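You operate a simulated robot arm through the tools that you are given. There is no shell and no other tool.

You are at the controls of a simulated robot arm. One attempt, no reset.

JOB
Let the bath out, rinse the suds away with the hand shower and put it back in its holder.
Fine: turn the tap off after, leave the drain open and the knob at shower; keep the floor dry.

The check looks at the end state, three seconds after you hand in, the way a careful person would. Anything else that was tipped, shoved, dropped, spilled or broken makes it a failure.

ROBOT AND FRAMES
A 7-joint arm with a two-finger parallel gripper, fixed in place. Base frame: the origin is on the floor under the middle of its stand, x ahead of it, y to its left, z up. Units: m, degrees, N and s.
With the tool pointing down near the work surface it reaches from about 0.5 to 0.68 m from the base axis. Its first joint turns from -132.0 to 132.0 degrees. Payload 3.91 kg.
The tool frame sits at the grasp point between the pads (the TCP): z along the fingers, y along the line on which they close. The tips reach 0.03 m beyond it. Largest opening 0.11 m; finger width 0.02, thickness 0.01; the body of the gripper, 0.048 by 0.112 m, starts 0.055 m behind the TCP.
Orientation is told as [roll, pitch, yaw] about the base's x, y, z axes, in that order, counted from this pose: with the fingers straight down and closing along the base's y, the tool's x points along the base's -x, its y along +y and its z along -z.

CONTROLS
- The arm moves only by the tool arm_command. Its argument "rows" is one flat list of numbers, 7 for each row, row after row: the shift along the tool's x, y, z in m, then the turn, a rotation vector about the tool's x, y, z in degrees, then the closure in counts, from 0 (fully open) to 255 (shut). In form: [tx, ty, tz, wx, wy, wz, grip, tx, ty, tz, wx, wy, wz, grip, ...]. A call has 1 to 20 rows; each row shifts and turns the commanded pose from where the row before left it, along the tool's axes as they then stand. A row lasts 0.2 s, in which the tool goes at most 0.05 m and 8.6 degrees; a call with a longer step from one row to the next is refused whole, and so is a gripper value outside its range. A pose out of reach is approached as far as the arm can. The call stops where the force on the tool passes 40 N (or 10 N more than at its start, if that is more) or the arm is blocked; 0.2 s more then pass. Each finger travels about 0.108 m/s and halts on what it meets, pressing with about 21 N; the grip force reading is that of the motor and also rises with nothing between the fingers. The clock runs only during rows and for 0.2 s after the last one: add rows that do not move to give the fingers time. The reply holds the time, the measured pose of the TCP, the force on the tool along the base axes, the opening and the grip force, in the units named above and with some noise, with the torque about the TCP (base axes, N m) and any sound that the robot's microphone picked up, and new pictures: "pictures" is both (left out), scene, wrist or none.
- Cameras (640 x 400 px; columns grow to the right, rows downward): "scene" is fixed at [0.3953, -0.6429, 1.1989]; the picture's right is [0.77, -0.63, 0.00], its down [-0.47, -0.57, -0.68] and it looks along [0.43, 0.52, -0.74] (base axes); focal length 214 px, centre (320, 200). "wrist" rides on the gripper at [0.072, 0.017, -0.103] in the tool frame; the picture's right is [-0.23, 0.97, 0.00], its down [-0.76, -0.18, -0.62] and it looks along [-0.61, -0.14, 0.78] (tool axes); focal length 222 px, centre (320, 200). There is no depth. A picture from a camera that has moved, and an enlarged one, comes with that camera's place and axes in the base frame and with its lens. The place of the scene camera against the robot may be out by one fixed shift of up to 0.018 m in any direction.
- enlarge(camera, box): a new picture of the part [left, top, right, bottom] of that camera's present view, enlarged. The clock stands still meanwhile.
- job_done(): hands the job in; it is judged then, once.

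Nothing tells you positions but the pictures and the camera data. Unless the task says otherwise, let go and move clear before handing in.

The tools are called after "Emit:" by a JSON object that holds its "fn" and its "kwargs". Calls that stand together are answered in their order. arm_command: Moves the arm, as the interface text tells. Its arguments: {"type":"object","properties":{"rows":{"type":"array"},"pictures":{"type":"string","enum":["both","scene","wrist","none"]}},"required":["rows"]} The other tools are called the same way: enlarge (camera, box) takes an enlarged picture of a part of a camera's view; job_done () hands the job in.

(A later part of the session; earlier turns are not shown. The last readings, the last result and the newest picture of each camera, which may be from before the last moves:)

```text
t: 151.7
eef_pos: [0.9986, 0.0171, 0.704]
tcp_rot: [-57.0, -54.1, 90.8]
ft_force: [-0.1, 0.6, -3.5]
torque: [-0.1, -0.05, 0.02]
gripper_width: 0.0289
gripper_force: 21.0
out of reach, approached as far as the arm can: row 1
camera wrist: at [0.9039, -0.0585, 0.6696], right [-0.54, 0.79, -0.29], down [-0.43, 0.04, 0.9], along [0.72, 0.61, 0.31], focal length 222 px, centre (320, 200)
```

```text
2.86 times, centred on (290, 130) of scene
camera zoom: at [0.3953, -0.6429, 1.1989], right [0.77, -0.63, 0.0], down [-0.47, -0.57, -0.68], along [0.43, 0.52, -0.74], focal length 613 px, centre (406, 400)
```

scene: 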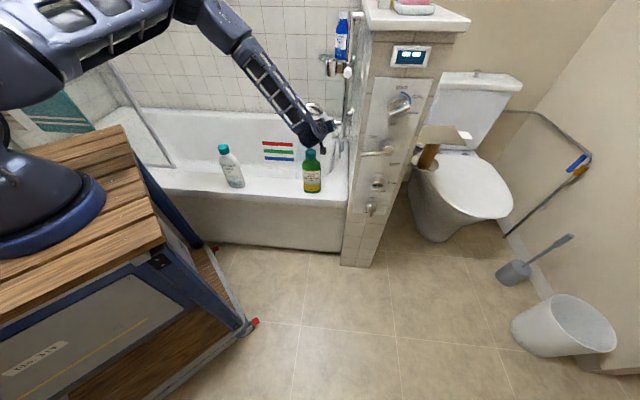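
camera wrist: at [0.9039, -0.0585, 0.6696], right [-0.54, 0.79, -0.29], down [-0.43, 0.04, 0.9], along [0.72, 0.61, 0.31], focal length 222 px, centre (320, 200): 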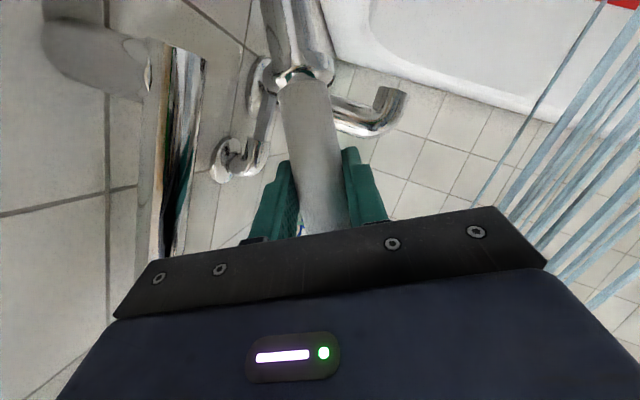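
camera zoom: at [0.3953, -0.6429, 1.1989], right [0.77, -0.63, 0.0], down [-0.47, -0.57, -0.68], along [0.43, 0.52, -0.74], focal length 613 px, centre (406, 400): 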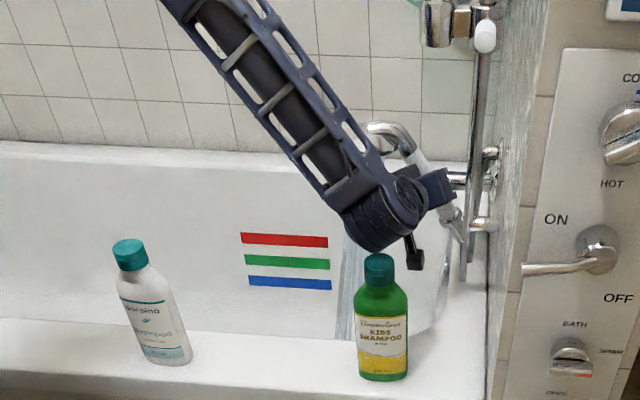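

I'm getting close to the rail there, so I'll back away 3 cm, tilt toward the back column, and sweep back slowly.

Emit:
{"fn": "arm_command", "kwargs": {"rows": [-0.0124, 0.026, -0.0086, 0, 0, 0, 255, 0, 0, 0, 3.1, -6.49, 2.14, 255, 0, 0, 0, 0, 0, 0, 255, 0, 0, 0, 0, 0, 0, 255, 0, 0, 0, 0, 0, 0, 255, -0.0033, 0.0069, -0.0023, 0, 0, 0, 255, -0.0033, 0.0069, -0.0023, 0, 0, 0, 255, -0.0033, 0.0069, -0.0023, 0, 0, 0, 255, -0.0033, 0.0069, -0.0023, 0, 0, 0, 255, -0.0033, 0.0069, -0.0023, 0, 0, 0, 255, -0.0033, 0.0069, -0.0023, 0, 0, 0, 255], "pictures": "both"}}

Emit:
{"fn": "enlarge", "kwargs": {"camera": "scene", "box": [200, 60, 380, 200]}}

```text
t: 154.1
eef_pos: [0.9667, 0.0383, 0.7367]
tcp_rot: [-66.5, -59.2, 99.1]
ft_force: [0.2, 0.1, -3.2]
torque: [-0.06, -0.02, 0.01]
gripper_width: 0.0289
gripper_force: 20.8
out of reach, approached as far as the arm can: row 2, 6, 7, 8, 9, 10, 11
camera wrist: at [0.8771, -0.0366, 0.6882], right [-0.52, 0.81, -0.26], down [-0.5, -0.04, 0.87], along [0.69, 0.58, 0.43], focal length 222 px, centre (320, 200)
```

scene: 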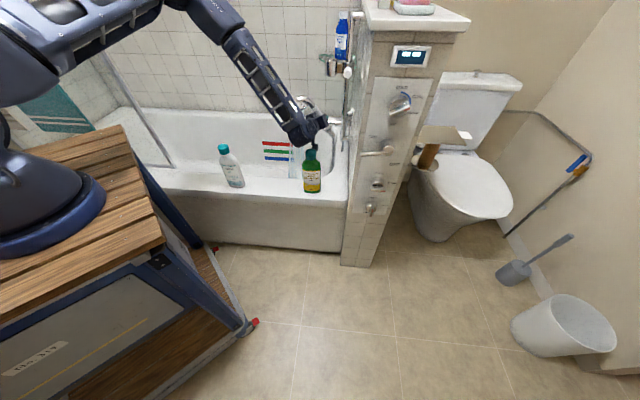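
wrist: 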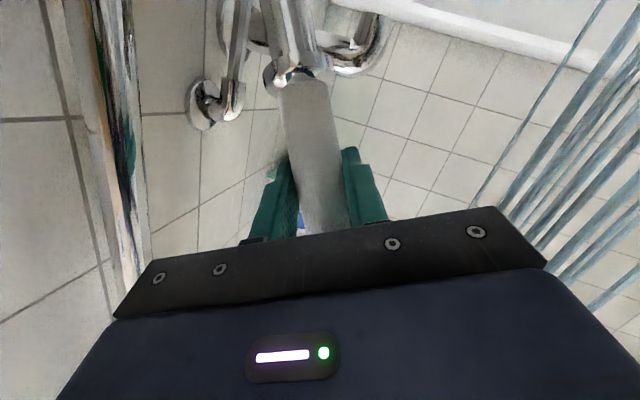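

```text
2.86 times, centred on (290, 130) of scene
camera zoom: at [0.3953, -0.6429, 1.1989], right [0.77, -0.63, 0.0], down [-0.47, -0.57, -0.68], along [0.43, 0.52, -0.74], focal length 613 px, centre (406, 400)
```

zoom: 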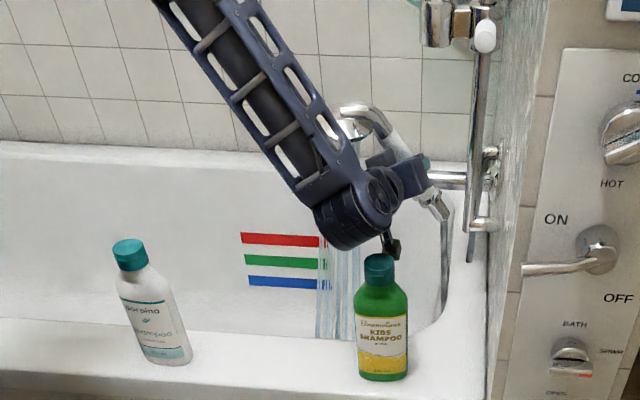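

Emit:
{"fn": "arm_command", "kwargs": {"rows": [-0.0006, 0.0013, -0.0004, -0.154, 0.0775, 0.4695, 255, -0.0006, 0.0013, -0.0004, -0.154, 0.0775, 0.4695, 255, -0.0006, 0.0013, -0.0004, -0.154, 0.0775, 0.4695, 255, -0.0006, 0.0013, -0.0004, -0.154, 0.0775, 0.4695, 255, -0.0006, 0.0013, -0.0004, -0.154, 0.0775, 0.4695, 255, -0.0006, 0.0013, -0.0004, -0.154, 0.0775, 0.4695, 255, -0.0006, 0.0013, -0.0004, -0.154, 0.0775, 0.4695, 255, -0.0006, 0.0013, -0.0004, -0.154, 0.0775, 0.4695, 255, -0.0006, 0.0013, -0.0004, -0.154, 0.0775, 0.4695, 255, -0.0006, 0.0013, -0.0004, -0.154, 0.0775, 0.4695, 255, -0.0006, 0.0013, -0.0004, -0.154, 0.0775, 0.4695, 255, -0.0006, 0.0013, -0.0004, -0.154, 0.0775, 0.4695, 255, -0.0006, 0.0013, -0.0004, -0.154, 0.0775, 0.4695, 255, -0.0006, 0.0013, -0.0004, -0.154, 0.0775, 0.4695, 255, -0.0006, 0.0013, -0.0004, -0.154, 0.0775, 0.4695, 255, -0.0006, 0.0013, -0.0004, -0.154, 0.0775, 0.4695, 255, -0.0006, 0.0013, -0.0004, -0.154, 0.0775, 0.4695, 255, -0.0006, 0.0013, -0.0004, -0.154, 0.0775, 0.4695, 255, -0.0006, 0.0013, -0.0004, -0.154, 0.0775, 0.4695, 255, -0.0006, 0.0013, -0.0004, -0.154, 0.0775, 0.4695, 255], "pictures": "scene"}}

Emit:
{"fn": "enlarge", "kwargs": {"camera": "scene", "box": [200, 60, 380, 200]}}

```text
t: 158.3
eef_pos: [0.9454, 0.0573, 0.7391]
tcp_rot: [-52.5, -66.4, 86.1]
ft_force: [0.0, -0.2, -3.4]
torque: [-0.03, -0.06, -0.02]
gripper_width: 0.0288
gripper_force: 21.2
```

scene: 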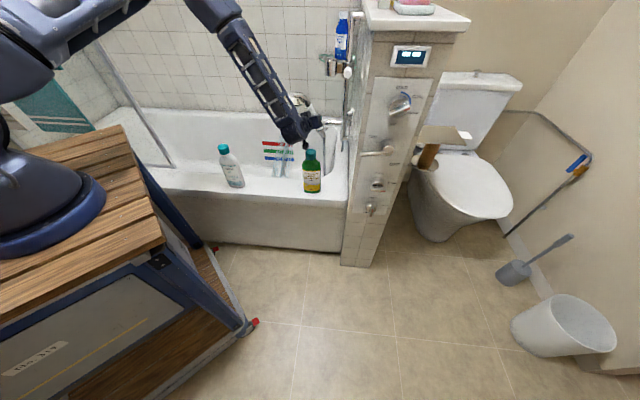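

```text
2.86 times, centred on (290, 130) of scene
camera zoom: at [0.3953, -0.6429, 1.1989], right [0.77, -0.63, 0.0], down [-0.47, -0.57, -0.68], along [0.43, 0.52, -0.74], focal length 613 px, centre (406, 400)
```

zoom: 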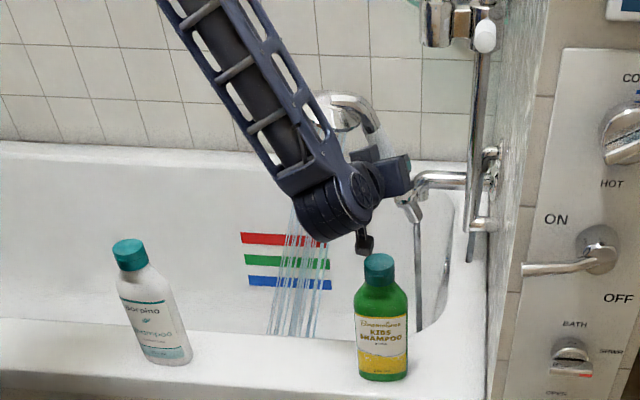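

Emit:
{"fn": "arm_command", "kwargs": {"rows": [-0.0006, 0.0013, -0.0004, -0.154, 0.0775, 0.4695, 255, -0.0006, 0.0013, -0.0004, -0.154, 0.0775, 0.4695, 255, -0.0006, 0.0013, -0.0004, -0.154, 0.0775, 0.4695, 255, -0.0006, 0.0013, -0.0004, -0.154, 0.0775, 0.4695, 255, -0.0006, 0.0013, -0.0004, -0.154, 0.0775, 0.4695, 255, -0.0006, 0.0013, -0.0004, -0.154, 0.0775, 0.4695, 255, -0.0006, 0.0013, -0.0004, -0.154, 0.0775, 0.4695, 255, -0.0006, 0.0013, -0.0004, -0.154, 0.0775, 0.4695, 255, -0.0006, 0.0013, -0.0004, -0.154, 0.0775, 0.4695, 255, -0.0006, 0.0013, -0.0004, -0.154, 0.0775, 0.4695, 255, -0.0006, 0.0013, -0.0004, -0.154, 0.0775, 0.4695, 255, -0.0006, 0.0013, -0.0004, -0.154, 0.0775, 0.4695, 255, -0.0006, 0.0013, -0.0004, -0.154, 0.0775, 0.4695, 255, -0.0006, 0.0013, -0.0004, -0.154, 0.0775, 0.4695, 255, -0.0006, 0.0013, -0.0004, -0.154, 0.0775, 0.4695, 255, -0.0006, 0.0013, -0.0004, -0.154, 0.0775, 0.4695, 255, -0.0006, 0.0013, -0.0004, -0.154, 0.0775, 0.4695, 255, -0.0006, 0.0013, -0.0004, -0.154, 0.0775, 0.4695, 255, -0.0006, 0.0013, -0.0004, -0.154, 0.0775, 0.4695, 255, -0.0006, 0.0013, -0.0004, -0.154, 0.0775, 0.4695, 255], "pictures": "both"}}

Emit:
{"fn": "enlarge", "kwargs": {"camera": "scene", "box": [200, 60, 380, 200]}}

```text
t: 162.5
eef_pos: [0.9251, 0.0772, 0.7448]
tcp_rot: [-27.9, -71.4, 63.1]
ft_force: [0.3, 0.2, -3.2]
torque: [0.0, -0.01, -0.02]
gripper_width: 0.0288
gripper_force: 21.1
camera wrist: at [0.8237, 0.0163, 0.7042], right [-0.54, 0.84, 0.07], down [-0.28, -0.26, 0.92], along [0.79, 0.48, 0.38], focal length 222 px, centre (320, 200)
```

scene: 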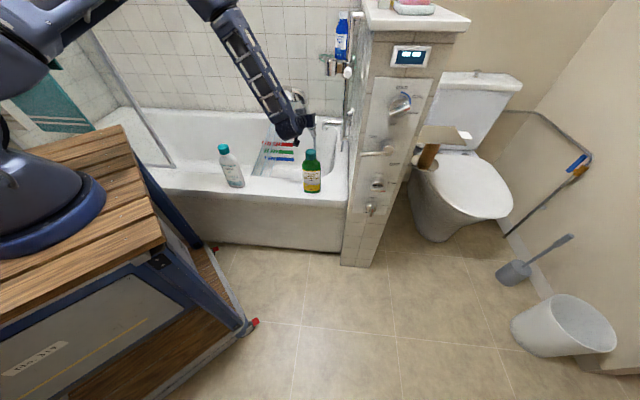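
wrist: 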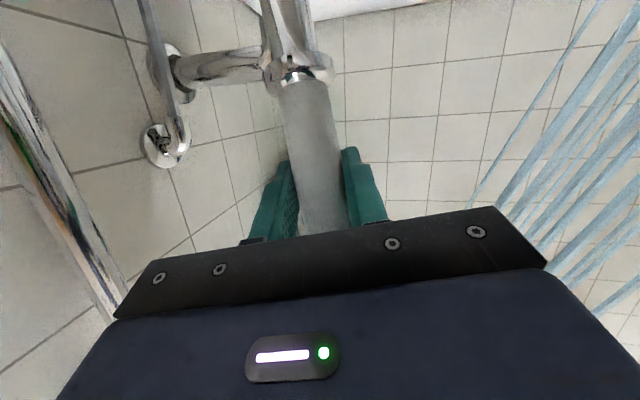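

```text
2.86 times, centred on (290, 130) of scene
camera zoom: at [0.3953, -0.6429, 1.1989], right [0.77, -0.63, 0.0], down [-0.47, -0.57, -0.68], along [0.43, 0.52, -0.74], focal length 613 px, centre (406, 400)
```

zoom: 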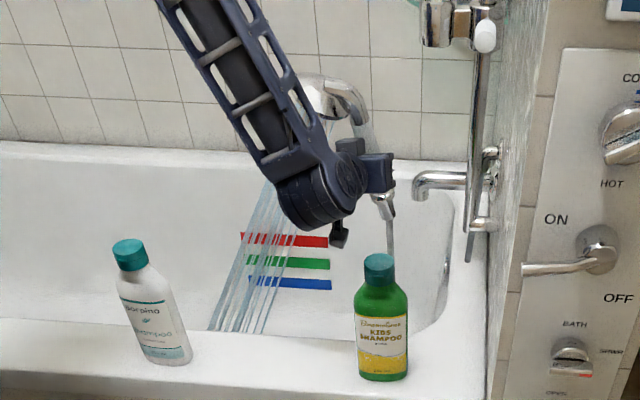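

Both columns have now had a slow pass from closer up. I'll take it back up, seat it in the holder, and look at the floor again.

Emit:
{"fn": "arm_command", "kwargs": {"rows": [0, 0, 0, -2.88, 6.76, 3.44, 255, 0, 0, 0, -2.88, 6.76, 3.44, 255, -0.0363, 0, -0.0212, 0, 0, 0, 255, -0.0363, 0, -0.0212, 0, 0, 0, 255, -0.0363, 0, -0.0212, 0, 0, 0, 255, -0.0363, 0, -0.0212, 0, 0, 0, 255, -0.0363, 0, -0.0212, 0, 0, 0, 255, -0.0363, 0, -0.0212, 0, 0, 0, 255, -0.0363, 0, -0.0212, 0, 0, 0, 255, -0.0363, 0, -0.0212, 0, 0, 0, 255, -0.0363, 0, -0.0212, 0, 0, 0, 255, -0.0363, 0, -0.0212, 0, 0, 0, 255, 0, 0, 0, 0, 0, 0, 255], "pictures": "scene"}}

```text
t: 165.3
eef_pos: [0.926, 0.0795, 1.1671]
tcp_rot: [0.0, -59.6, 38.9]
ft_force: [0.7, -0.3, -3.4]
torque: [-0.05, 0.03, 0.01]
gripper_width: 0.029
gripper_force: 20.6
```

scene: 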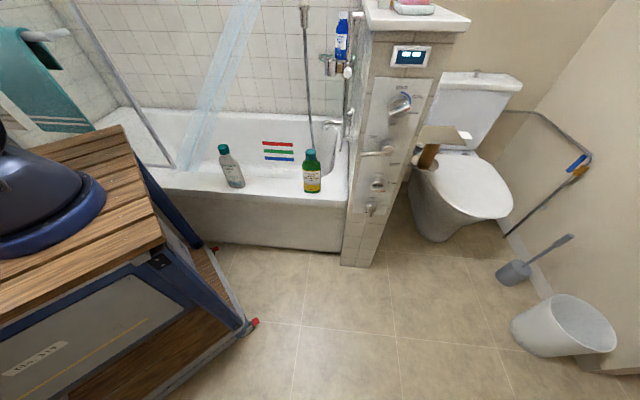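

Emit:
{"fn": "arm_command", "kwargs": {"rows": [0.0048, -0.0332, -0.0082, 0, 0, 0, 255, 0.0048, -0.0332, -0.0082, 0, 0, 0, 255, 0.0048, -0.0332, -0.0082, 0, 0, 0, 255, 0, 0, 0, 0, 0, 0, 255, 0.0173, 0, 0.0101, 0, 0, 0, 255, 0.0173, 0, 0.0101, 0, 0, 0, 255, 0.0173, 0, 0.0101, 0, 0, 0, 255, 0.013, 0, 0.0076, 0, 0, 0, 255, 0, 0, 0, 0, 0, 0, 255], "pictures": "wrist"}}

Emit:
{"fn": "enlarge", "kwargs": {"camera": "scene", "box": [300, 20, 370, 90]}}

```text
t: 167.3
eef_pos: [0.9659, -0.0174, 1.0916]
tcp_rot: [-0.2, -59.7, 39.0]
ft_force: [0.0, 0.2, -3.3]
torque: [-0.05, 0.01, 0.01]
gripper_width: 0.0291
gripper_force: 21.0
camera wrist: at [0.858, -0.0821, 1.0808], right [-0.52, 0.83, 0.2], down [-0.01, -0.23, 0.97], along [0.85, 0.51, 0.13], focal length 222 px, centre (320, 200)
```

wrist: 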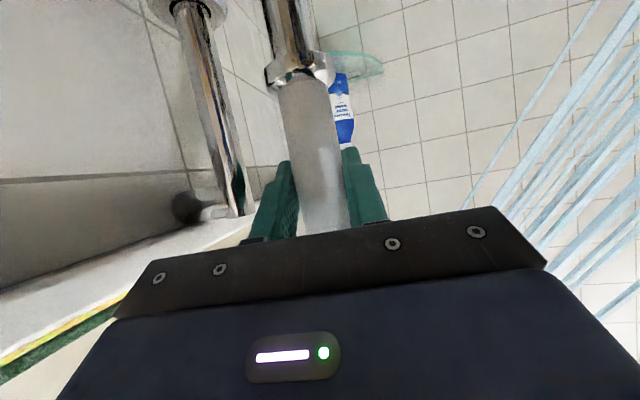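

```text
5.71 times, centred on (335, 55) of scene
camera zoom: at [0.3953, -0.6429, 1.1989], right [0.77, -0.63, 0.0], down [-0.47, -0.57, -0.68], along [0.43, 0.52, -0.74], focal length 1226 px, centre (234, 1029)
```

zoom: 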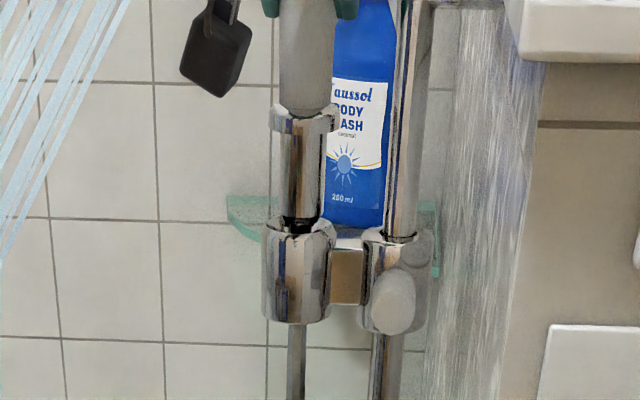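

Emit:
{"fn": "arm_command", "kwargs": {"rows": [0.0129, 0, 0.0076, 0, 0, 0, 255, 0.0129, 0, 0.0076, 0, 0, 0, 255, 0.0129, 0, 0.0076, 0, 0, 0, 255, 0.003, 0, 0.0018, 0, 0, 0, 255, 0, 0, 0, 0, 0, 0, 255], "pictures": "wrist"}}

Emit:
{"fn": "enlarge", "kwargs": {"camera": "scene", "box": [300, 20, 370, 90]}}

```text
t: 168.5
eef_pos: [0.9653, -0.0162, 1.043]
tcp_rot: [-0.1, -59.7, 39.0]
ft_force: [0.2, 0.1, -2.9]
torque: [-0.02, -0.05, -0.01]
gripper_width: 0.0287
gripper_force: 21.4
camera wrist: at [0.8584, -0.0824, 1.0327], right [-0.52, 0.83, 0.2], down [-0.01, -0.23, 0.97], along [0.85, 0.51, 0.13], focal length 222 px, centre (320, 200)
```

wrist: 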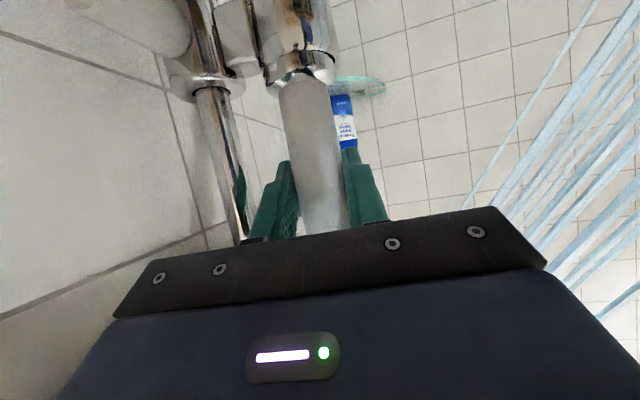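

```text
5.71 times, centred on (335, 55) of scene
camera zoom: at [0.3953, -0.6429, 1.1989], right [0.77, -0.63, 0.0], down [-0.47, -0.57, -0.68], along [0.43, 0.52, -0.74], focal length 1226 px, centre (234, 1029)
```

zoom: 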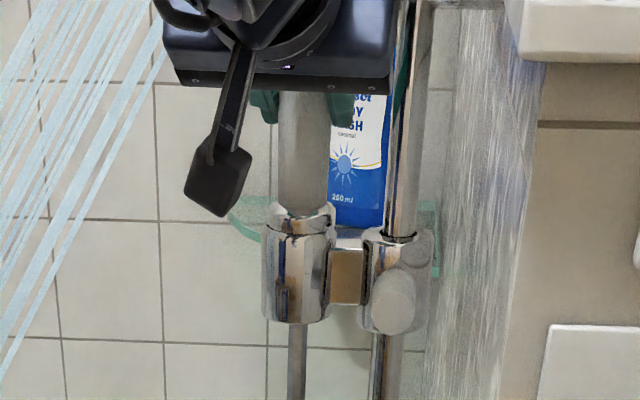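

Still carrying its weight; lowering a few more millimetres until the cup takes it.

Emit:
{"fn": "arm_command", "kwargs": {"rows": [0.0022, 0, 0.0013, 0, 0, 0, 255, 0, 0, 0, 0, 0, 0, 255], "pictures": "none"}}

```text
t: 169.1
eef_pos: [0.9668, -0.0168, 1.0422]
tcp_rot: [-0.2, -59.8, 39.0]
ft_force: [3.2, -1.5, 11.2]
torque: [-0.1, -0.05, -0.02]
gripper_width: 0.0289
gripper_force: 21.3
```

Emit:
{"fn": "arm_command", "kwargs": {"rows": [0, 0, 0, 0, 0, 0, 200, 0, 0, 0, 0, 0, 0, 148, 0, 0, 0, 0, 0, 0, 148, 0.009, -0.0012, -0.0154, 0, 0, 0, 148, 0.018, -0.0024, -0.0308, 0, 0, 0, 148, 0.018, -0.0024, -0.0308, 0, 0, 0, 148, 0.018, -0.0024, -0.0308, 0, 0, 0, 148, 0.0123, -0.0046, -0.0359, 0, 0, 0, 100, 0.0123, -0.0046, -0.0359, 0, 0, 0, 50, 0.0123, -0.0046, -0.0359, 0, 0, 0, 0, 0.0123, -0.0046, -0.0359, 0, 0, 0, 0], "pictures": "wrist"}}

Emit:
{"fn": "arm_command", "kwargs": {"rows": [0, 0, 0, 0, 7.8, 0, 0, 0, 0, 0, 0, 7.8, 0, 0, 0, 0, 0, 0, 7.8, 0, 0, 0, 0, 0, 0, 7.8, 0, 0, 0, 0, 0, 0, 7.8, 0, 0, 0, 0, 0, 0, 7.8, 0, 0, 0, 0, 0, 0, 7.8, 0, 0, -0.0049, 0.0393, -0.0063, 0, 0, 0, 0, -0.0049, 0.0393, -0.0063, 0, 0, 0, 0, -0.0049, 0.0393, -0.0063, 0, 0, 0, 0, -0.0049, 0.0393, -0.0063, 0, 0, 0, 0, -0.0049, 0.0393, -0.0063, 0, 0, 0, 0], "pictures": "wrist"}}

Emit:
{"fn": "enlarge", "kwargs": {"camera": "wrist", "box": [310, 60, 450, 160]}}

```text
t: 171.5
eef_pos: [0.7709, -0.2107, 1.069]
tcp_rot: [0.0, -59.8, 39.0]
ft_force: [0.7, 0.1, 0.1]
torque: [0.0, 0.01, 0.01]
gripper_width: 0.1098
gripper_force: 0.1
camera wrist: at [0.6629, -0.2759, 1.0603], right [-0.52, 0.83, 0.2], down [-0.01, -0.23, 0.97], along [0.85, 0.51, 0.13], focal length 222 px, centre (320, 200)
```

wrist: 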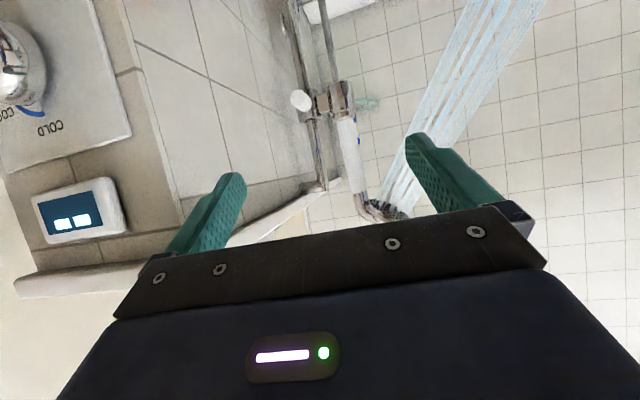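

```text
t: 174.1
eef_pos: [0.6641, -0.0437, 1.1048]
tcp_rot: [0.1, -5.1, 38.9]
ft_force: [0.2, 0.2, -0.3]
torque: [0.05, 0.02, -0.03]
gripper_width: 0.1101
gripper_force: 0.0
camera wrist: at [0.5905, -0.0806, 1.2011], right [-0.44, 0.9, 0.02], down [0.66, 0.3, 0.69], along [0.61, 0.31, -0.73], focal length 222 px, centre (320, 200)
```

wrist: 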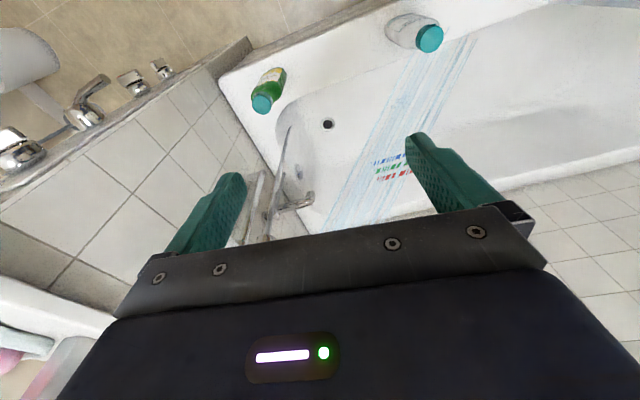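

```text
4.00 times, centred on (380, 110) of wrist
camera zoom: at [0.5905, -0.0806, 1.2011], right [-0.44, 0.9, 0.02], down [0.66, 0.3, 0.69], along [0.61, 0.31, -0.73], focal length 888 px, centre (80, 560)
```

zoom: 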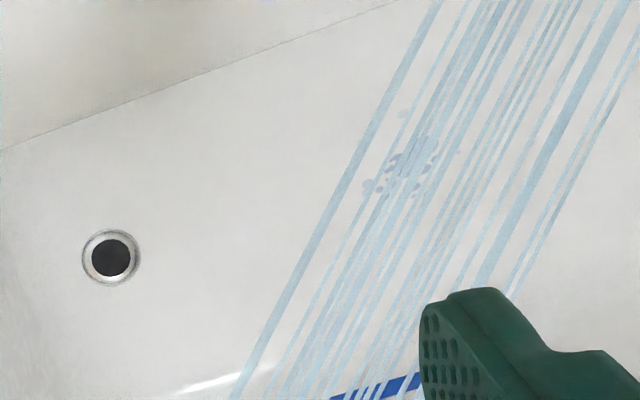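

Very effective this time: only one small cluster is left, at about s = 0.22, n = 0.84, where the last sweep ended. One more short rinse will finish it. Going back for the shower.

Emit:
{"fn": "arm_command", "kwargs": {"rows": [0.0049, -0.0393, 0.0063, 0, 0, 0, 0, 0.0049, -0.0393, 0.0063, 0, 0, 0, 0, 0.0049, -0.0393, 0.0063, 0, 0, 0, 0, 0.0049, -0.0393, 0.0063, 0, 0, 0, 0, 0.0049, -0.0393, 0.0063, 0, 0, 0, 0, 0, 0, 0, 0, -7.8, 0, 50, 0, 0, 0, 0, -7.8, 0, 100, 0, 0, 0, 0, -7.8, 0, 148, 0, 0, 0, 0, -7.8, 0, 148, 0, 0, 0, 0, -7.8, 0, 148, 0, 0, 0, 0, -7.8, 0, 148, 0, 0, 0, 0, -7.8, 0, 148, -0.0123, 0.0046, 0.0359, 0, 0, 0, 148, -0.0123, 0.0046, 0.0359, 0, 0, 0, 148, -0.0123, 0.0046, 0.0359, 0, 0, 0, 148, -0.0123, 0.0046, 0.0359, 0, 0, 0, 148], "pictures": "wrist"}}

```text
t: 177.5
eef_pos: [0.8758, -0.1026, 1.0419]
tcp_rot: [-0.1, -59.8, 39.0]
ft_force: [0.5, 0.3, -0.2]
torque: [-0.01, -0.01, -0.01]
gripper_width: 0.0462
gripper_force: 0.2
camera wrist: at [0.768, -0.1677, 1.0312], right [-0.52, 0.83, 0.2], down [-0.01, -0.23, 0.97], along [0.85, 0.51, 0.13], focal length 222 px, centre (320, 200)
```

wrist: 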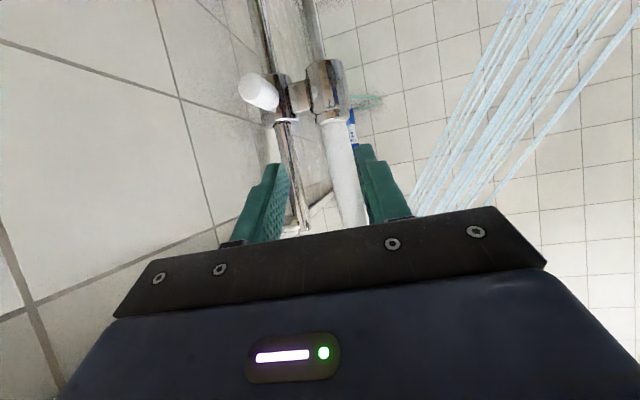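

Emit:
{"fn": "arm_command", "kwargs": {"rows": [-0.021, 0.0033, 0.0358, 0, 0, 0, 148, -0.021, 0.0033, 0.0358, 0, 0, 0, 148, -0.021, 0.0033, 0.0358, 0, 0, 0, 148, 0, 0, 0, 0, 0, 0, 200, 0, 0, 0, 0, 0, 0, 255, 0, 0, 0, 0, 0, 0, 255, 0, 0, 0, 0, 0, 0, 255], "pictures": "none"}}

Emit:
{"fn": "arm_command", "kwargs": {"rows": [-0.0086, 0, -0.005, 0, 0, 0, 255, -0.0173, 0, -0.0101, 0, 0, 0, 255, -0.0173, 0, -0.0101, 0, 0, 0, 255, -0.0173, 0, -0.0101, 0, 0, 0, 255, -0.0173, 0, -0.0101, 0, 0, 0, 255, -0.0173, 0, -0.0101, 0, 0, 0, 255, -0.0086, 0, -0.005, 0, 0, 0, 255, -0.0063, 0.0375, 0.0108, 0, 0, 0, 255, -0.0063, 0.0375, 0.0108, 0, 0, 0, 255, -0.0063, 0.0375, 0.0108, 0, 0, 0, 255, 0.0399, 0, 0.0233, 0, 0, 0, 255, 0.0399, 0, 0.0233, 0, 0, 0, 255, 0.0399, 0, 0.0233, 0, 0, 0, 255, 0.0399, 0, 0.0233, 0, 0, 0, 255, 0.0399, 0, 0.0233, 0, 0, 0, 255], "pictures": "both"}}

```text
t: 179.1
eef_pos: [0.9657, -0.0156, 1.0413]
tcp_rot: [-0.1, -59.7, 39.1]
ft_force: [0.4, -0.3, 0.3]
torque: [-0.04, 0.01, 0.01]
gripper_width: 0.029
gripper_force: 20.9
```

```text
t: 182.3
eef_pos: [0.9248, 0.0952, 0.9298]
tcp_rot: [-0.2, -59.8, 39.2]
ft_force: [-0.6, -0.8, -2.4]
torque: [-0.05, 0.01, -0.01]
gripper_width: 0.0288
gripper_force: 20.9
camera wrist: at [0.8156, 0.0303, 0.9198], right [-0.52, 0.83, 0.19], down [-0.01, -0.23, 0.97], along [0.85, 0.51, 0.13], focal length 222 px, centre (320, 200)
```

scene: 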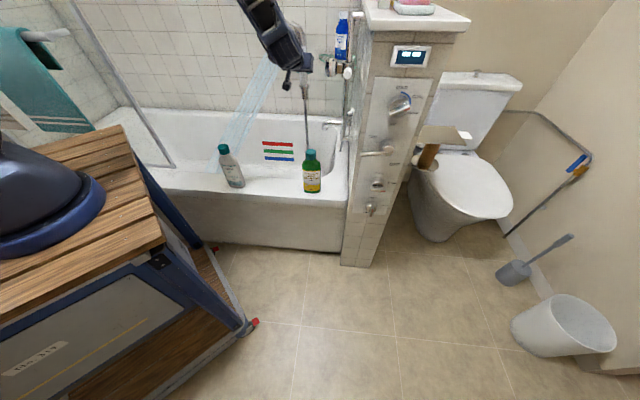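
wrist: 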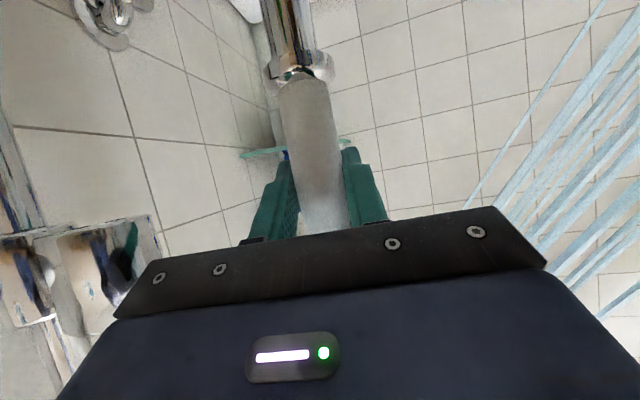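

Emit:
{"fn": "arm_command", "kwargs": {"rows": [0.0397, 0, 0.0232, 0, 0, 0, 255, 0.0397, 0, 0.0232, 0, 0, 0, 255, 0.0397, 0, 0.0232, 0, 0, 0, 255, 0.0397, 0, 0.0232, 0, 0, 0, 255, 0.0397, 0, 0.0232, 0, 0, 0, 255, 0, 0, 0, 3.0, -0.74, -5.14, 255, 0, 0, 0, 3.0, -0.74, -5.14, 255, 0, 0, 0, 0.83, -6.8, 1.46, 255, 0, 0, 0, 0.83, -6.8, 1.46, 255, 0, 0, 0, 0, 0, 0, 255, 0, 0, 0, 0, 0, 0, 255, 0, 0, 0, 0, 0, 0, 255, 0, 0, 0, 0, 0, 0, 255, 0, 0, 0, 0, 0, 0, 255, 0, 0, 0, 0, 0, 0, 255, 0, 0, 0, 0, 0, 0, 255], "pictures": "both"}}

Emit:
{"fn": "enlarge", "kwargs": {"camera": "scene", "box": [200, 60, 380, 200]}}

```text
t: 185.7
eef_pos: [0.9232, 0.0951, 0.6994]
tcp_rot: [-34.4, -72.3, 69.3]
ft_force: [-0.2, -0.9, -3.3]
torque: [-0.02, -0.02, -0.03]
gripper_width: 0.0287
gripper_force: 21.5
camera wrist: at [0.823, 0.0332, 0.6532], right [-0.54, 0.84, 0.05], down [-0.32, -0.26, 0.91], along [0.78, 0.48, 0.41], focal length 222 px, centre (320, 200)
```

scene: 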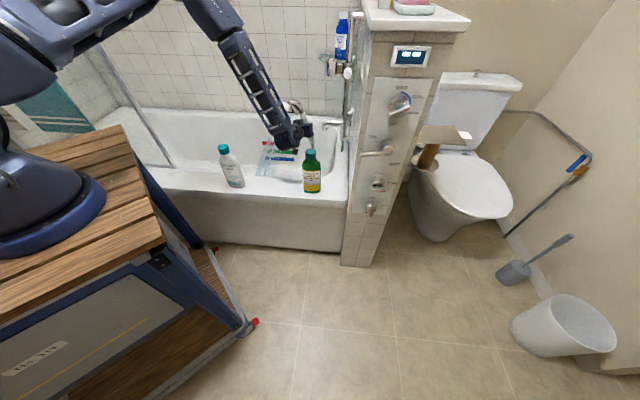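
wrist: 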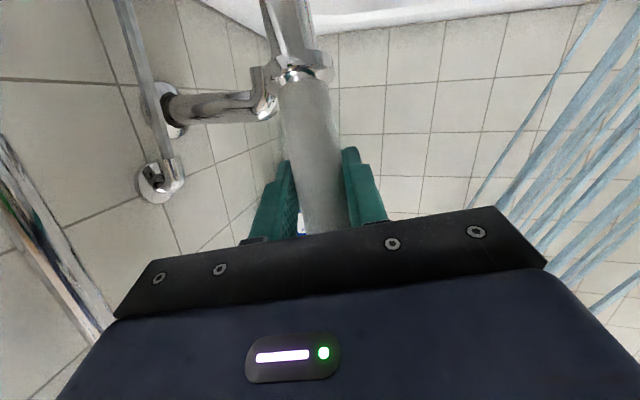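

```text
2.86 times, centred on (290, 130) of scene
camera zoom: at [0.3953, -0.6429, 1.1989], right [0.77, -0.63, 0.0], down [-0.47, -0.57, -0.68], along [0.43, 0.52, -0.74], focal length 613 px, centre (406, 400)
```

zoom: 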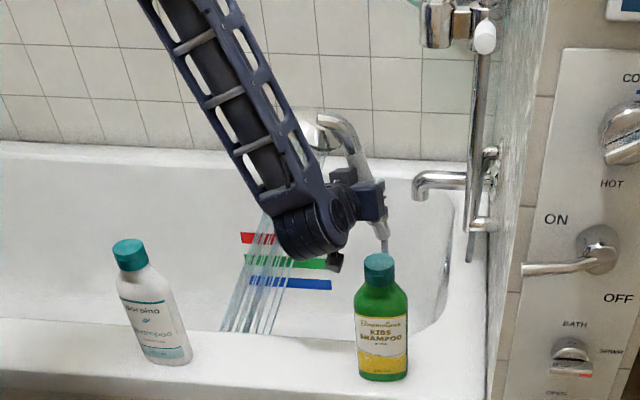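

Spray is on the target area. Dwelling and making small back-and-forth sweeps around the remaining cluster.

Emit:
{"fn": "arm_command", "kwargs": {"rows": [0, 0, 0, -0.139, 0.0845, 0.4725, 255, 0, 0, 0, -0.139, 0.0845, 0.4725, 255, 0, 0, 0, -0.139, 0.0845, 0.4725, 255, 0, 0, 0, -0.139, 0.0845, 0.4725, 255, 0, 0, 0, -0.139, 0.0845, 0.4725, 255, 0, 0, 0, -0.139, 0.0845, 0.4725, 255, 0, 0, 0, -0.139, 0.0845, 0.4725, 255, 0, 0, 0, -0.139, 0.0845, 0.4725, 255, 0, 0, 0, -0.139, 0.0845, 0.4725, 255, 0, 0, 0, -0.139, 0.0845, 0.4725, 255, 0, 0, 0, 0.139, -0.0845, -0.4725, 255, 0, 0, 0, 0.139, -0.0845, -0.4725, 255, 0, 0, 0, 0.139, -0.0845, -0.4725, 255, 0, 0, 0, 0.139, -0.0845, -0.4725, 255, 0, 0, 0, 0.139, -0.0845, -0.4725, 255, 0, 0, 0, 0.139, -0.0845, -0.4725, 255, 0, 0, 0, 0.139, -0.0845, -0.4725, 255, 0, 0, 0, 0.139, -0.0845, -0.4725, 255, 0, 0, 0, 0.139, -0.0845, -0.4725, 255, 0, 0, 0, 0.139, -0.0845, -0.4725, 255], "pictures": "none"}}

Emit:
{"fn": "arm_command", "kwargs": {"rows": [0, 0, 0, 0.139, -0.0845, -0.4725, 255, 0, 0, 0, 0.139, -0.0845, -0.4725, 255, 0, 0, 0, 0.139, -0.0845, -0.4725, 255, 0, 0, 0, 0.139, -0.0845, -0.4725, 255, 0, 0, 0, 0.139, -0.0845, -0.4725, 255, 0, 0, 0, 0.139, -0.0845, -0.4725, 255, 0, 0, 0, 0.139, -0.0845, -0.4725, 255, 0, 0, 0, 0.139, -0.0845, -0.4725, 255, 0, 0, 0, 0.139, -0.0845, -0.4725, 255, 0, 0, 0, 0.139, -0.0845, -0.4725, 255, 0, 0, 0, -0.139, 0.0845, 0.4725, 255, 0, 0, 0, -0.139, 0.0845, 0.4725, 255, 0, 0, 0, -0.139, 0.0845, 0.4725, 255, 0, 0, 0, -0.139, 0.0845, 0.4725, 255, 0, 0, 0, -0.139, 0.0845, 0.4725, 255, 0, 0, 0, -0.139, 0.0845, 0.4725, 255, 0, 0, 0, -0.139, 0.0845, 0.4725, 255, 0, 0, 0, -0.139, 0.0845, 0.4725, 255, 0, 0, 0, -0.139, 0.0845, 0.4725, 255, 0, 0, 0, -0.139, 0.0845, 0.4725, 255], "pictures": "scene"}}

```text
t: 189.9
eef_pos: [0.9236, 0.0952, 0.699]
tcp_rot: [-34.4, -72.5, 69.2]
ft_force: [-0.1, 0.0, -2.7]
torque: [-0.02, -0.04, 0.03]
gripper_width: 0.029
gripper_force: 21.1
```

```text
t: 194.1
eef_pos: [0.9235, 0.095, 0.6994]
tcp_rot: [-34.4, -72.5, 69.4]
ft_force: [0.2, -0.5, -3.5]
torque: [-0.04, -0.03, 0.0]
gripper_width: 0.0289
gripper_force: 21.5
```

scene: 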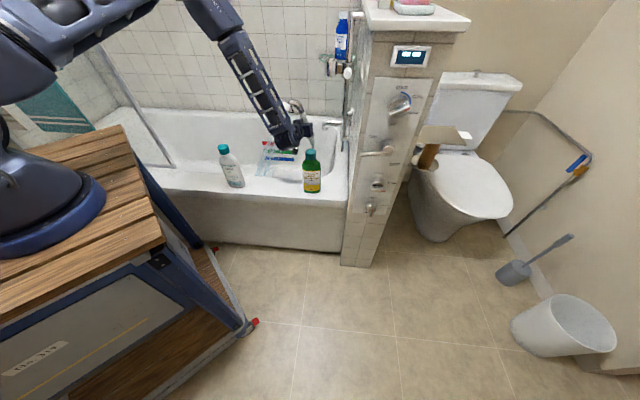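

Emit:
{"fn": "arm_command", "kwargs": {"rows": [0, 0, 0, 0.48, -3.88, 0.83, 255, 0, 0, 0, -0.127, 0.109, 0.577, 255, 0, 0, 0, -0.127, 0.109, 0.577, 255, 0, 0, 0, -0.127, 0.109, 0.577, 255, 0, 0, 0, -0.127, 0.109, 0.577, 255, 0, 0, 0, -0.127, 0.109, 0.577, 255, 0, 0, 0, 0.127, -0.109, -0.577, 255, 0, 0, 0, 0.127, -0.109, -0.577, 255, 0, 0, 0, 0.127, -0.109, -0.577, 255, 0, 0, 0, 0.127, -0.109, -0.577, 255, 0, 0, 0, 0.127, -0.109, -0.577, 255, 0, 0, 0, 0.127, -0.109, -0.577, 255, 0, 0, 0, 0.127, -0.109, -0.577, 255, 0, 0, 0, 0.127, -0.109, -0.577, 255, 0, 0, 0, 0.127, -0.109, -0.577, 255, 0, 0, 0, 0.127, -0.109, -0.577, 255, 0, 0, 0, -0.127, 0.109, 0.577, 255, 0, 0, 0, -0.127, 0.109, 0.577, 255, 0, 0, 0, -0.127, 0.109, 0.577, 255, 0, 0, 0, -0.127, 0.109, 0.577, 255], "pictures": "none"}}

Emit:
{"fn": "arm_command", "kwargs": {"rows": [0, 0, 0, -0.95, 7.7, -1.66, 255, 0, 0, 0, -0.206, 0.094, 0.555, 255, 0, 0, 0, -0.206, 0.094, 0.555, 255, 0, 0, 0, -0.206, 0.094, 0.555, 255, 0, 0, 0, -0.206, 0.094, 0.555, 255, 0, 0, 0, -0.206, 0.094, 0.555, 255, 0, 0, 0, -0.206, 0.094, 0.555, 255, 0, 0, 0, 0.206, -0.094, -0.555, 255, 0, 0, 0, 0.206, -0.094, -0.555, 255, 0, 0, 0, 0.206, -0.094, -0.555, 255, 0, 0, 0, 0.206, -0.094, -0.555, 255, 0, 0, 0, 0.206, -0.094, -0.555, 255, 0, 0, 0, 0.206, -0.094, -0.555, 255, 0, 0, 0, 0.206, -0.094, -0.555, 255, 0, 0, 0, 0.206, -0.094, -0.555, 255, 0, 0, 0, 0.206, -0.094, -0.555, 255, 0, 0, 0, 0.206, -0.094, -0.555, 255, 0, 0, 0, 0.206, -0.094, -0.555, 255, 0, 0, 0, 0.206, -0.094, -0.555, 255, 0, 0, 0, 0, 0, 0, 255], "pictures": "scene"}}

```text
t: 198.3
eef_pos: [0.9244, 0.0954, 0.7]
tcp_rot: [-43.1, -75.7, 77.7]
ft_force: [-0.2, -0.6, -2.3]
torque: [0.01, -0.02, 0.03]
gripper_width: 0.0287
gripper_force: 20.7
```

```text
t: 202.5
eef_pos: [0.9238, 0.0943, 0.6985]
tcp_rot: [-40.4, -66.9, 74.7]
ft_force: [-0.2, 0.8, -2.8]
torque: [-0.05, -0.06, -0.03]
gripper_width: 0.0286
gripper_force: 20.5
```

scene: 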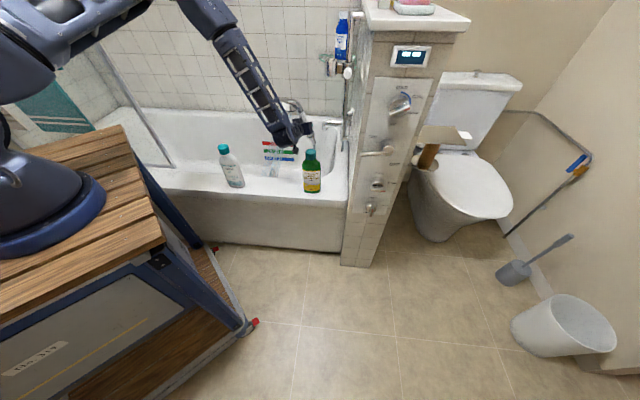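

Thorough coverage of that corner done. Back upright, up, and over to the holder.

Emit:
{"fn": "arm_command", "kwargs": {"rows": [0, 0, 0, -2.74, 3.98, 4.16, 255, 0, 0, 0, -2.74, 3.98, 4.16, 255, 0, 0, 0, -2.74, 3.98, 4.16, 255, -0.0403, 0, -0.0235, 0, 0, 0, 255, -0.0403, 0, -0.0235, 0, 0, 0, 255, -0.0403, 0, -0.0235, 0, 0, 0, 255, -0.0403, 0, -0.0235, 0, 0, 0, 255, -0.0403, 0, -0.0235, 0, 0, 0, 255, -0.0403, 0, -0.0235, 0, 0, 0, 255, -0.0403, 0, -0.0235, 0, 0, 0, 255, -0.0403, 0, -0.0235, 0, 0, 0, 255, -0.0403, 0, -0.0235, 0, 0, 0, 255, -0.0403, 0, -0.0235, 0, 0, 0, 255, 0, 0, 0, 0, 0, 0, 255], "pictures": "none"}}

```text
t: 205.5
eef_pos: [0.9247, 0.0941, 1.1655]
tcp_rot: [0.2, -59.8, 39.0]
ft_force: [-0.2, -0.4, -3.0]
torque: [0.0, 0.0, 0.01]
gripper_width: 0.0286
gripper_force: 20.9
```

Emit:
{"fn": "arm_command", "kwargs": {"rows": [0.0063, -0.0372, -0.0107, 0, 0, 0, 255, 0.0063, -0.0372, -0.0107, 0, 0, 0, 255, 0.0063, -0.0372, -0.0107, 0, 0, 0, 255, 0, 0, 0, 0, 0, 0, 255, 0.0173, 0, 0.0101, 0, 0, 0, 255, 0.0173, 0, 0.0101, 0, 0, 0, 255, 0.0173, 0, 0.0101, 0, 0, 0, 255, 0.013, 0, 0.0076, 0, 0, 0, 255, 0, 0, 0, 0, 0, 0, 255], "pictures": "wrist"}}

Emit:
{"fn": "enlarge", "kwargs": {"camera": "scene", "box": [300, 20, 370, 90]}}

```text
t: 207.5
eef_pos: [0.9651, -0.0153, 1.0916]
tcp_rot: [0.1, -59.7, 39.0]
ft_force: [-0.3, -0.3, -3.4]
torque: [-0.08, -0.01, 0.02]
gripper_width: 0.0287
gripper_force: 21.1
camera wrist: at [0.8579, -0.0807, 1.0808], right [-0.52, 0.83, 0.2], down [-0.01, -0.24, 0.97], along [0.85, 0.51, 0.13], focal length 222 px, centre (320, 200)
```

wrist: 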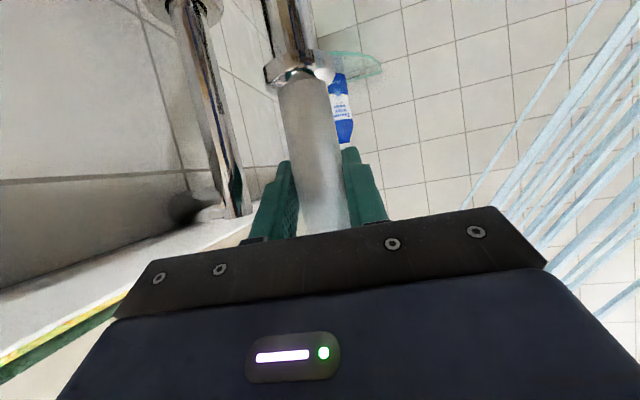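

```text
5.71 times, centred on (335, 55) of scene
camera zoom: at [0.3953, -0.6429, 1.1989], right [0.77, -0.63, 0.0], down [-0.47, -0.57, -0.68], along [0.43, 0.52, -0.74], focal length 1226 px, centre (234, 1029)
```

zoom: 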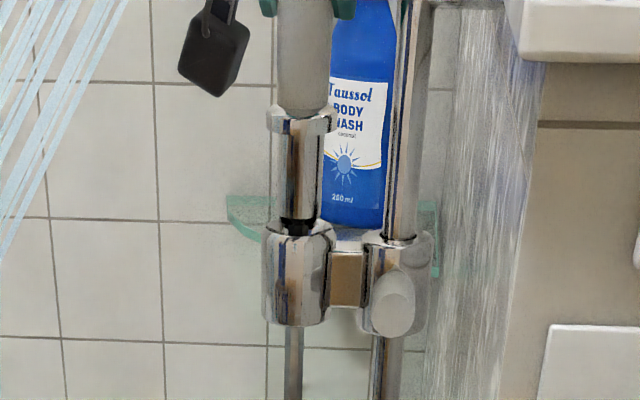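

Emit:
{"fn": "arm_command", "kwargs": {"rows": [0.0129, 0, 0.0076, 0, 0, 0, 255, 0.0129, 0, 0.0076, 0, 0, 0, 255, 0.0129, 0, 0.0076, 0, 0, 0, 255, 0.0017, 0, 0.001, 0, 0, 0, 255, 0, 0, 0, 0, 0, 0, 255], "pictures": "none"}}

Emit:
{"fn": "arm_command", "kwargs": {"rows": [0.0017, 0, 0.001, 0, 0, 0, 255, 0, 0, 0, 0, 0, 0, 255], "pictures": "wrist"}}

Emit:
{"fn": "enlarge", "kwargs": {"camera": "scene", "box": [300, 20, 370, 90]}}

```text
t: 208.7
eef_pos: [0.9645, -0.0159, 1.0433]
tcp_rot: [0.2, -59.7, 39.0]
ft_force: [0.7, 0.8, -3.3]
torque: [-0.05, 0.01, 0.02]
gripper_width: 0.0286
gripper_force: 20.9
```

```text
t: 209.3
eef_pos: [0.966, -0.015, 1.0426]
tcp_rot: [0.1, -59.7, 39.0]
ft_force: [0.7, 0.2, -3.4]
torque: [-0.01, 0.01, 0.0]
gripper_width: 0.0288
gripper_force: 20.6
camera wrist: at [0.8576, -0.0808, 1.0317], right [-0.52, 0.83, 0.2], down [-0.01, -0.24, 0.97], along [0.85, 0.51, 0.13], focal length 222 px, centre (320, 200)
```

wrist: 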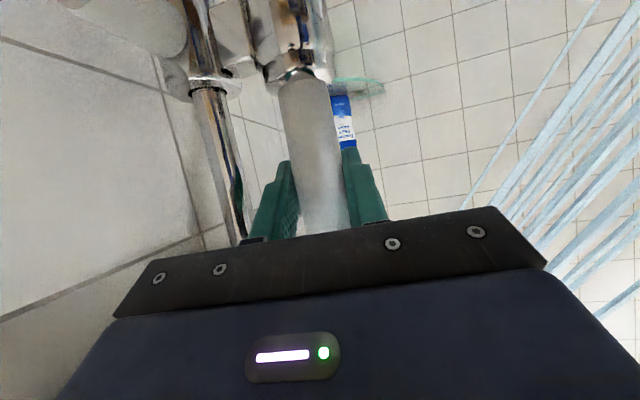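

```text
5.71 times, centred on (335, 55) of scene
camera zoom: at [0.3953, -0.6429, 1.1989], right [0.77, -0.63, 0.0], down [-0.47, -0.57, -0.68], along [0.43, 0.52, -0.74], focal length 1226 px, centre (234, 1029)
```

zoom: 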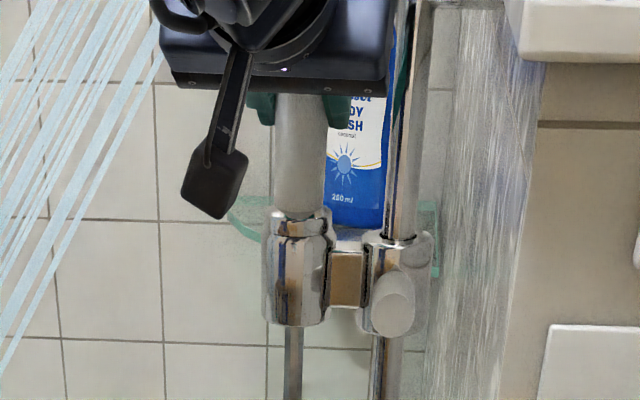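

Emit:
{"fn": "arm_command", "kwargs": {"rows": [0.0015, 0, 0.0009, 0, 0, 0, 255, 0, 0, 0, 0, 0, 0, 255], "pictures": "none"}}

Emit:
{"fn": "arm_command", "kwargs": {"rows": [0.0013, 0, 0.0008, 0, 0, 0, 255, 0, 0, 0, 0, 0, 0, 255], "pictures": "none"}}

```text
t: 209.9
eef_pos: [0.9657, -0.0151, 1.0425]
tcp_rot: [0.0, -59.9, 39.1]
ft_force: [-1.3, -1.7, 11.7]
torque: [0.1, -0.02, 0.01]
gripper_width: 0.0288
gripper_force: 20.6
```

```text
t: 210.5
eef_pos: [0.9651, -0.0148, 1.0385]
tcp_rot: [0.1, -59.9, 39.1]
ft_force: [4.9, -1.2, 11.2]
torque: [0.27, -0.34, -0.11]
gripper_width: 0.029
gripper_force: 20.8
```

It's seated, with about 11 N of push. I'll relax a millimetre, check that it sits straight, then release.

Emit:
{"fn": "arm_command", "kwargs": {"rows": [-0.0009, 0, -0.0005, 0, 0, 0, 255, 0, 0, 0, 0, 0, 0, 255], "pictures": "wrist"}}

Emit:
{"fn": "enlarge", "kwargs": {"camera": "scene", "box": [300, 20, 370, 90]}}

Emit:
{"fn": "enlarge", "kwargs": {"camera": "wrist", "box": [180, 0, 420, 220]}}

```text
t: 211.1
eef_pos: [0.964, -0.0158, 1.0391]
tcp_rot: [0.1, -59.7, 39.0]
ft_force: [0.5, 0.1, 1.0]
torque: [0.09, -0.05, 0.04]
gripper_width: 0.0289
gripper_force: 20.8
camera wrist: at [0.8574, -0.0808, 1.0291], right [-0.52, 0.83, 0.2], down [-0.01, -0.24, 0.97], along [0.85, 0.51, 0.13], focal length 222 px, centre (320, 200)
```

wrist: 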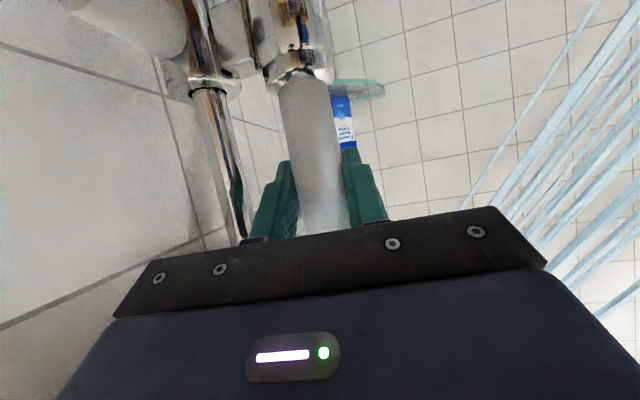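

```text
5.71 times, centred on (335, 55) of scene
camera zoom: at [0.3953, -0.6429, 1.1989], right [0.77, -0.63, 0.0], down [-0.47, -0.57, -0.68], along [0.43, 0.52, -0.74], focal length 1226 px, centre (234, 1029)
```

zoom: 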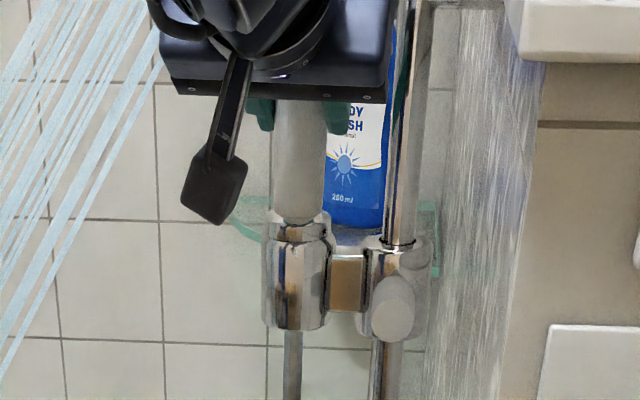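

```text
1.82 times, centred on (300, 110) of wrist
camera zoom: at [0.8574, -0.0808, 1.0291], right [-0.52, 0.83, 0.2], down [-0.01, -0.24, 0.97], along [0.85, 0.51, 0.13], focal length 404 px, centre (356, 364)
```

zoom: 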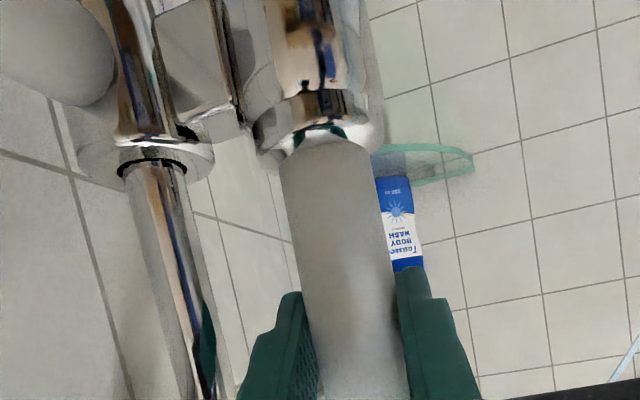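

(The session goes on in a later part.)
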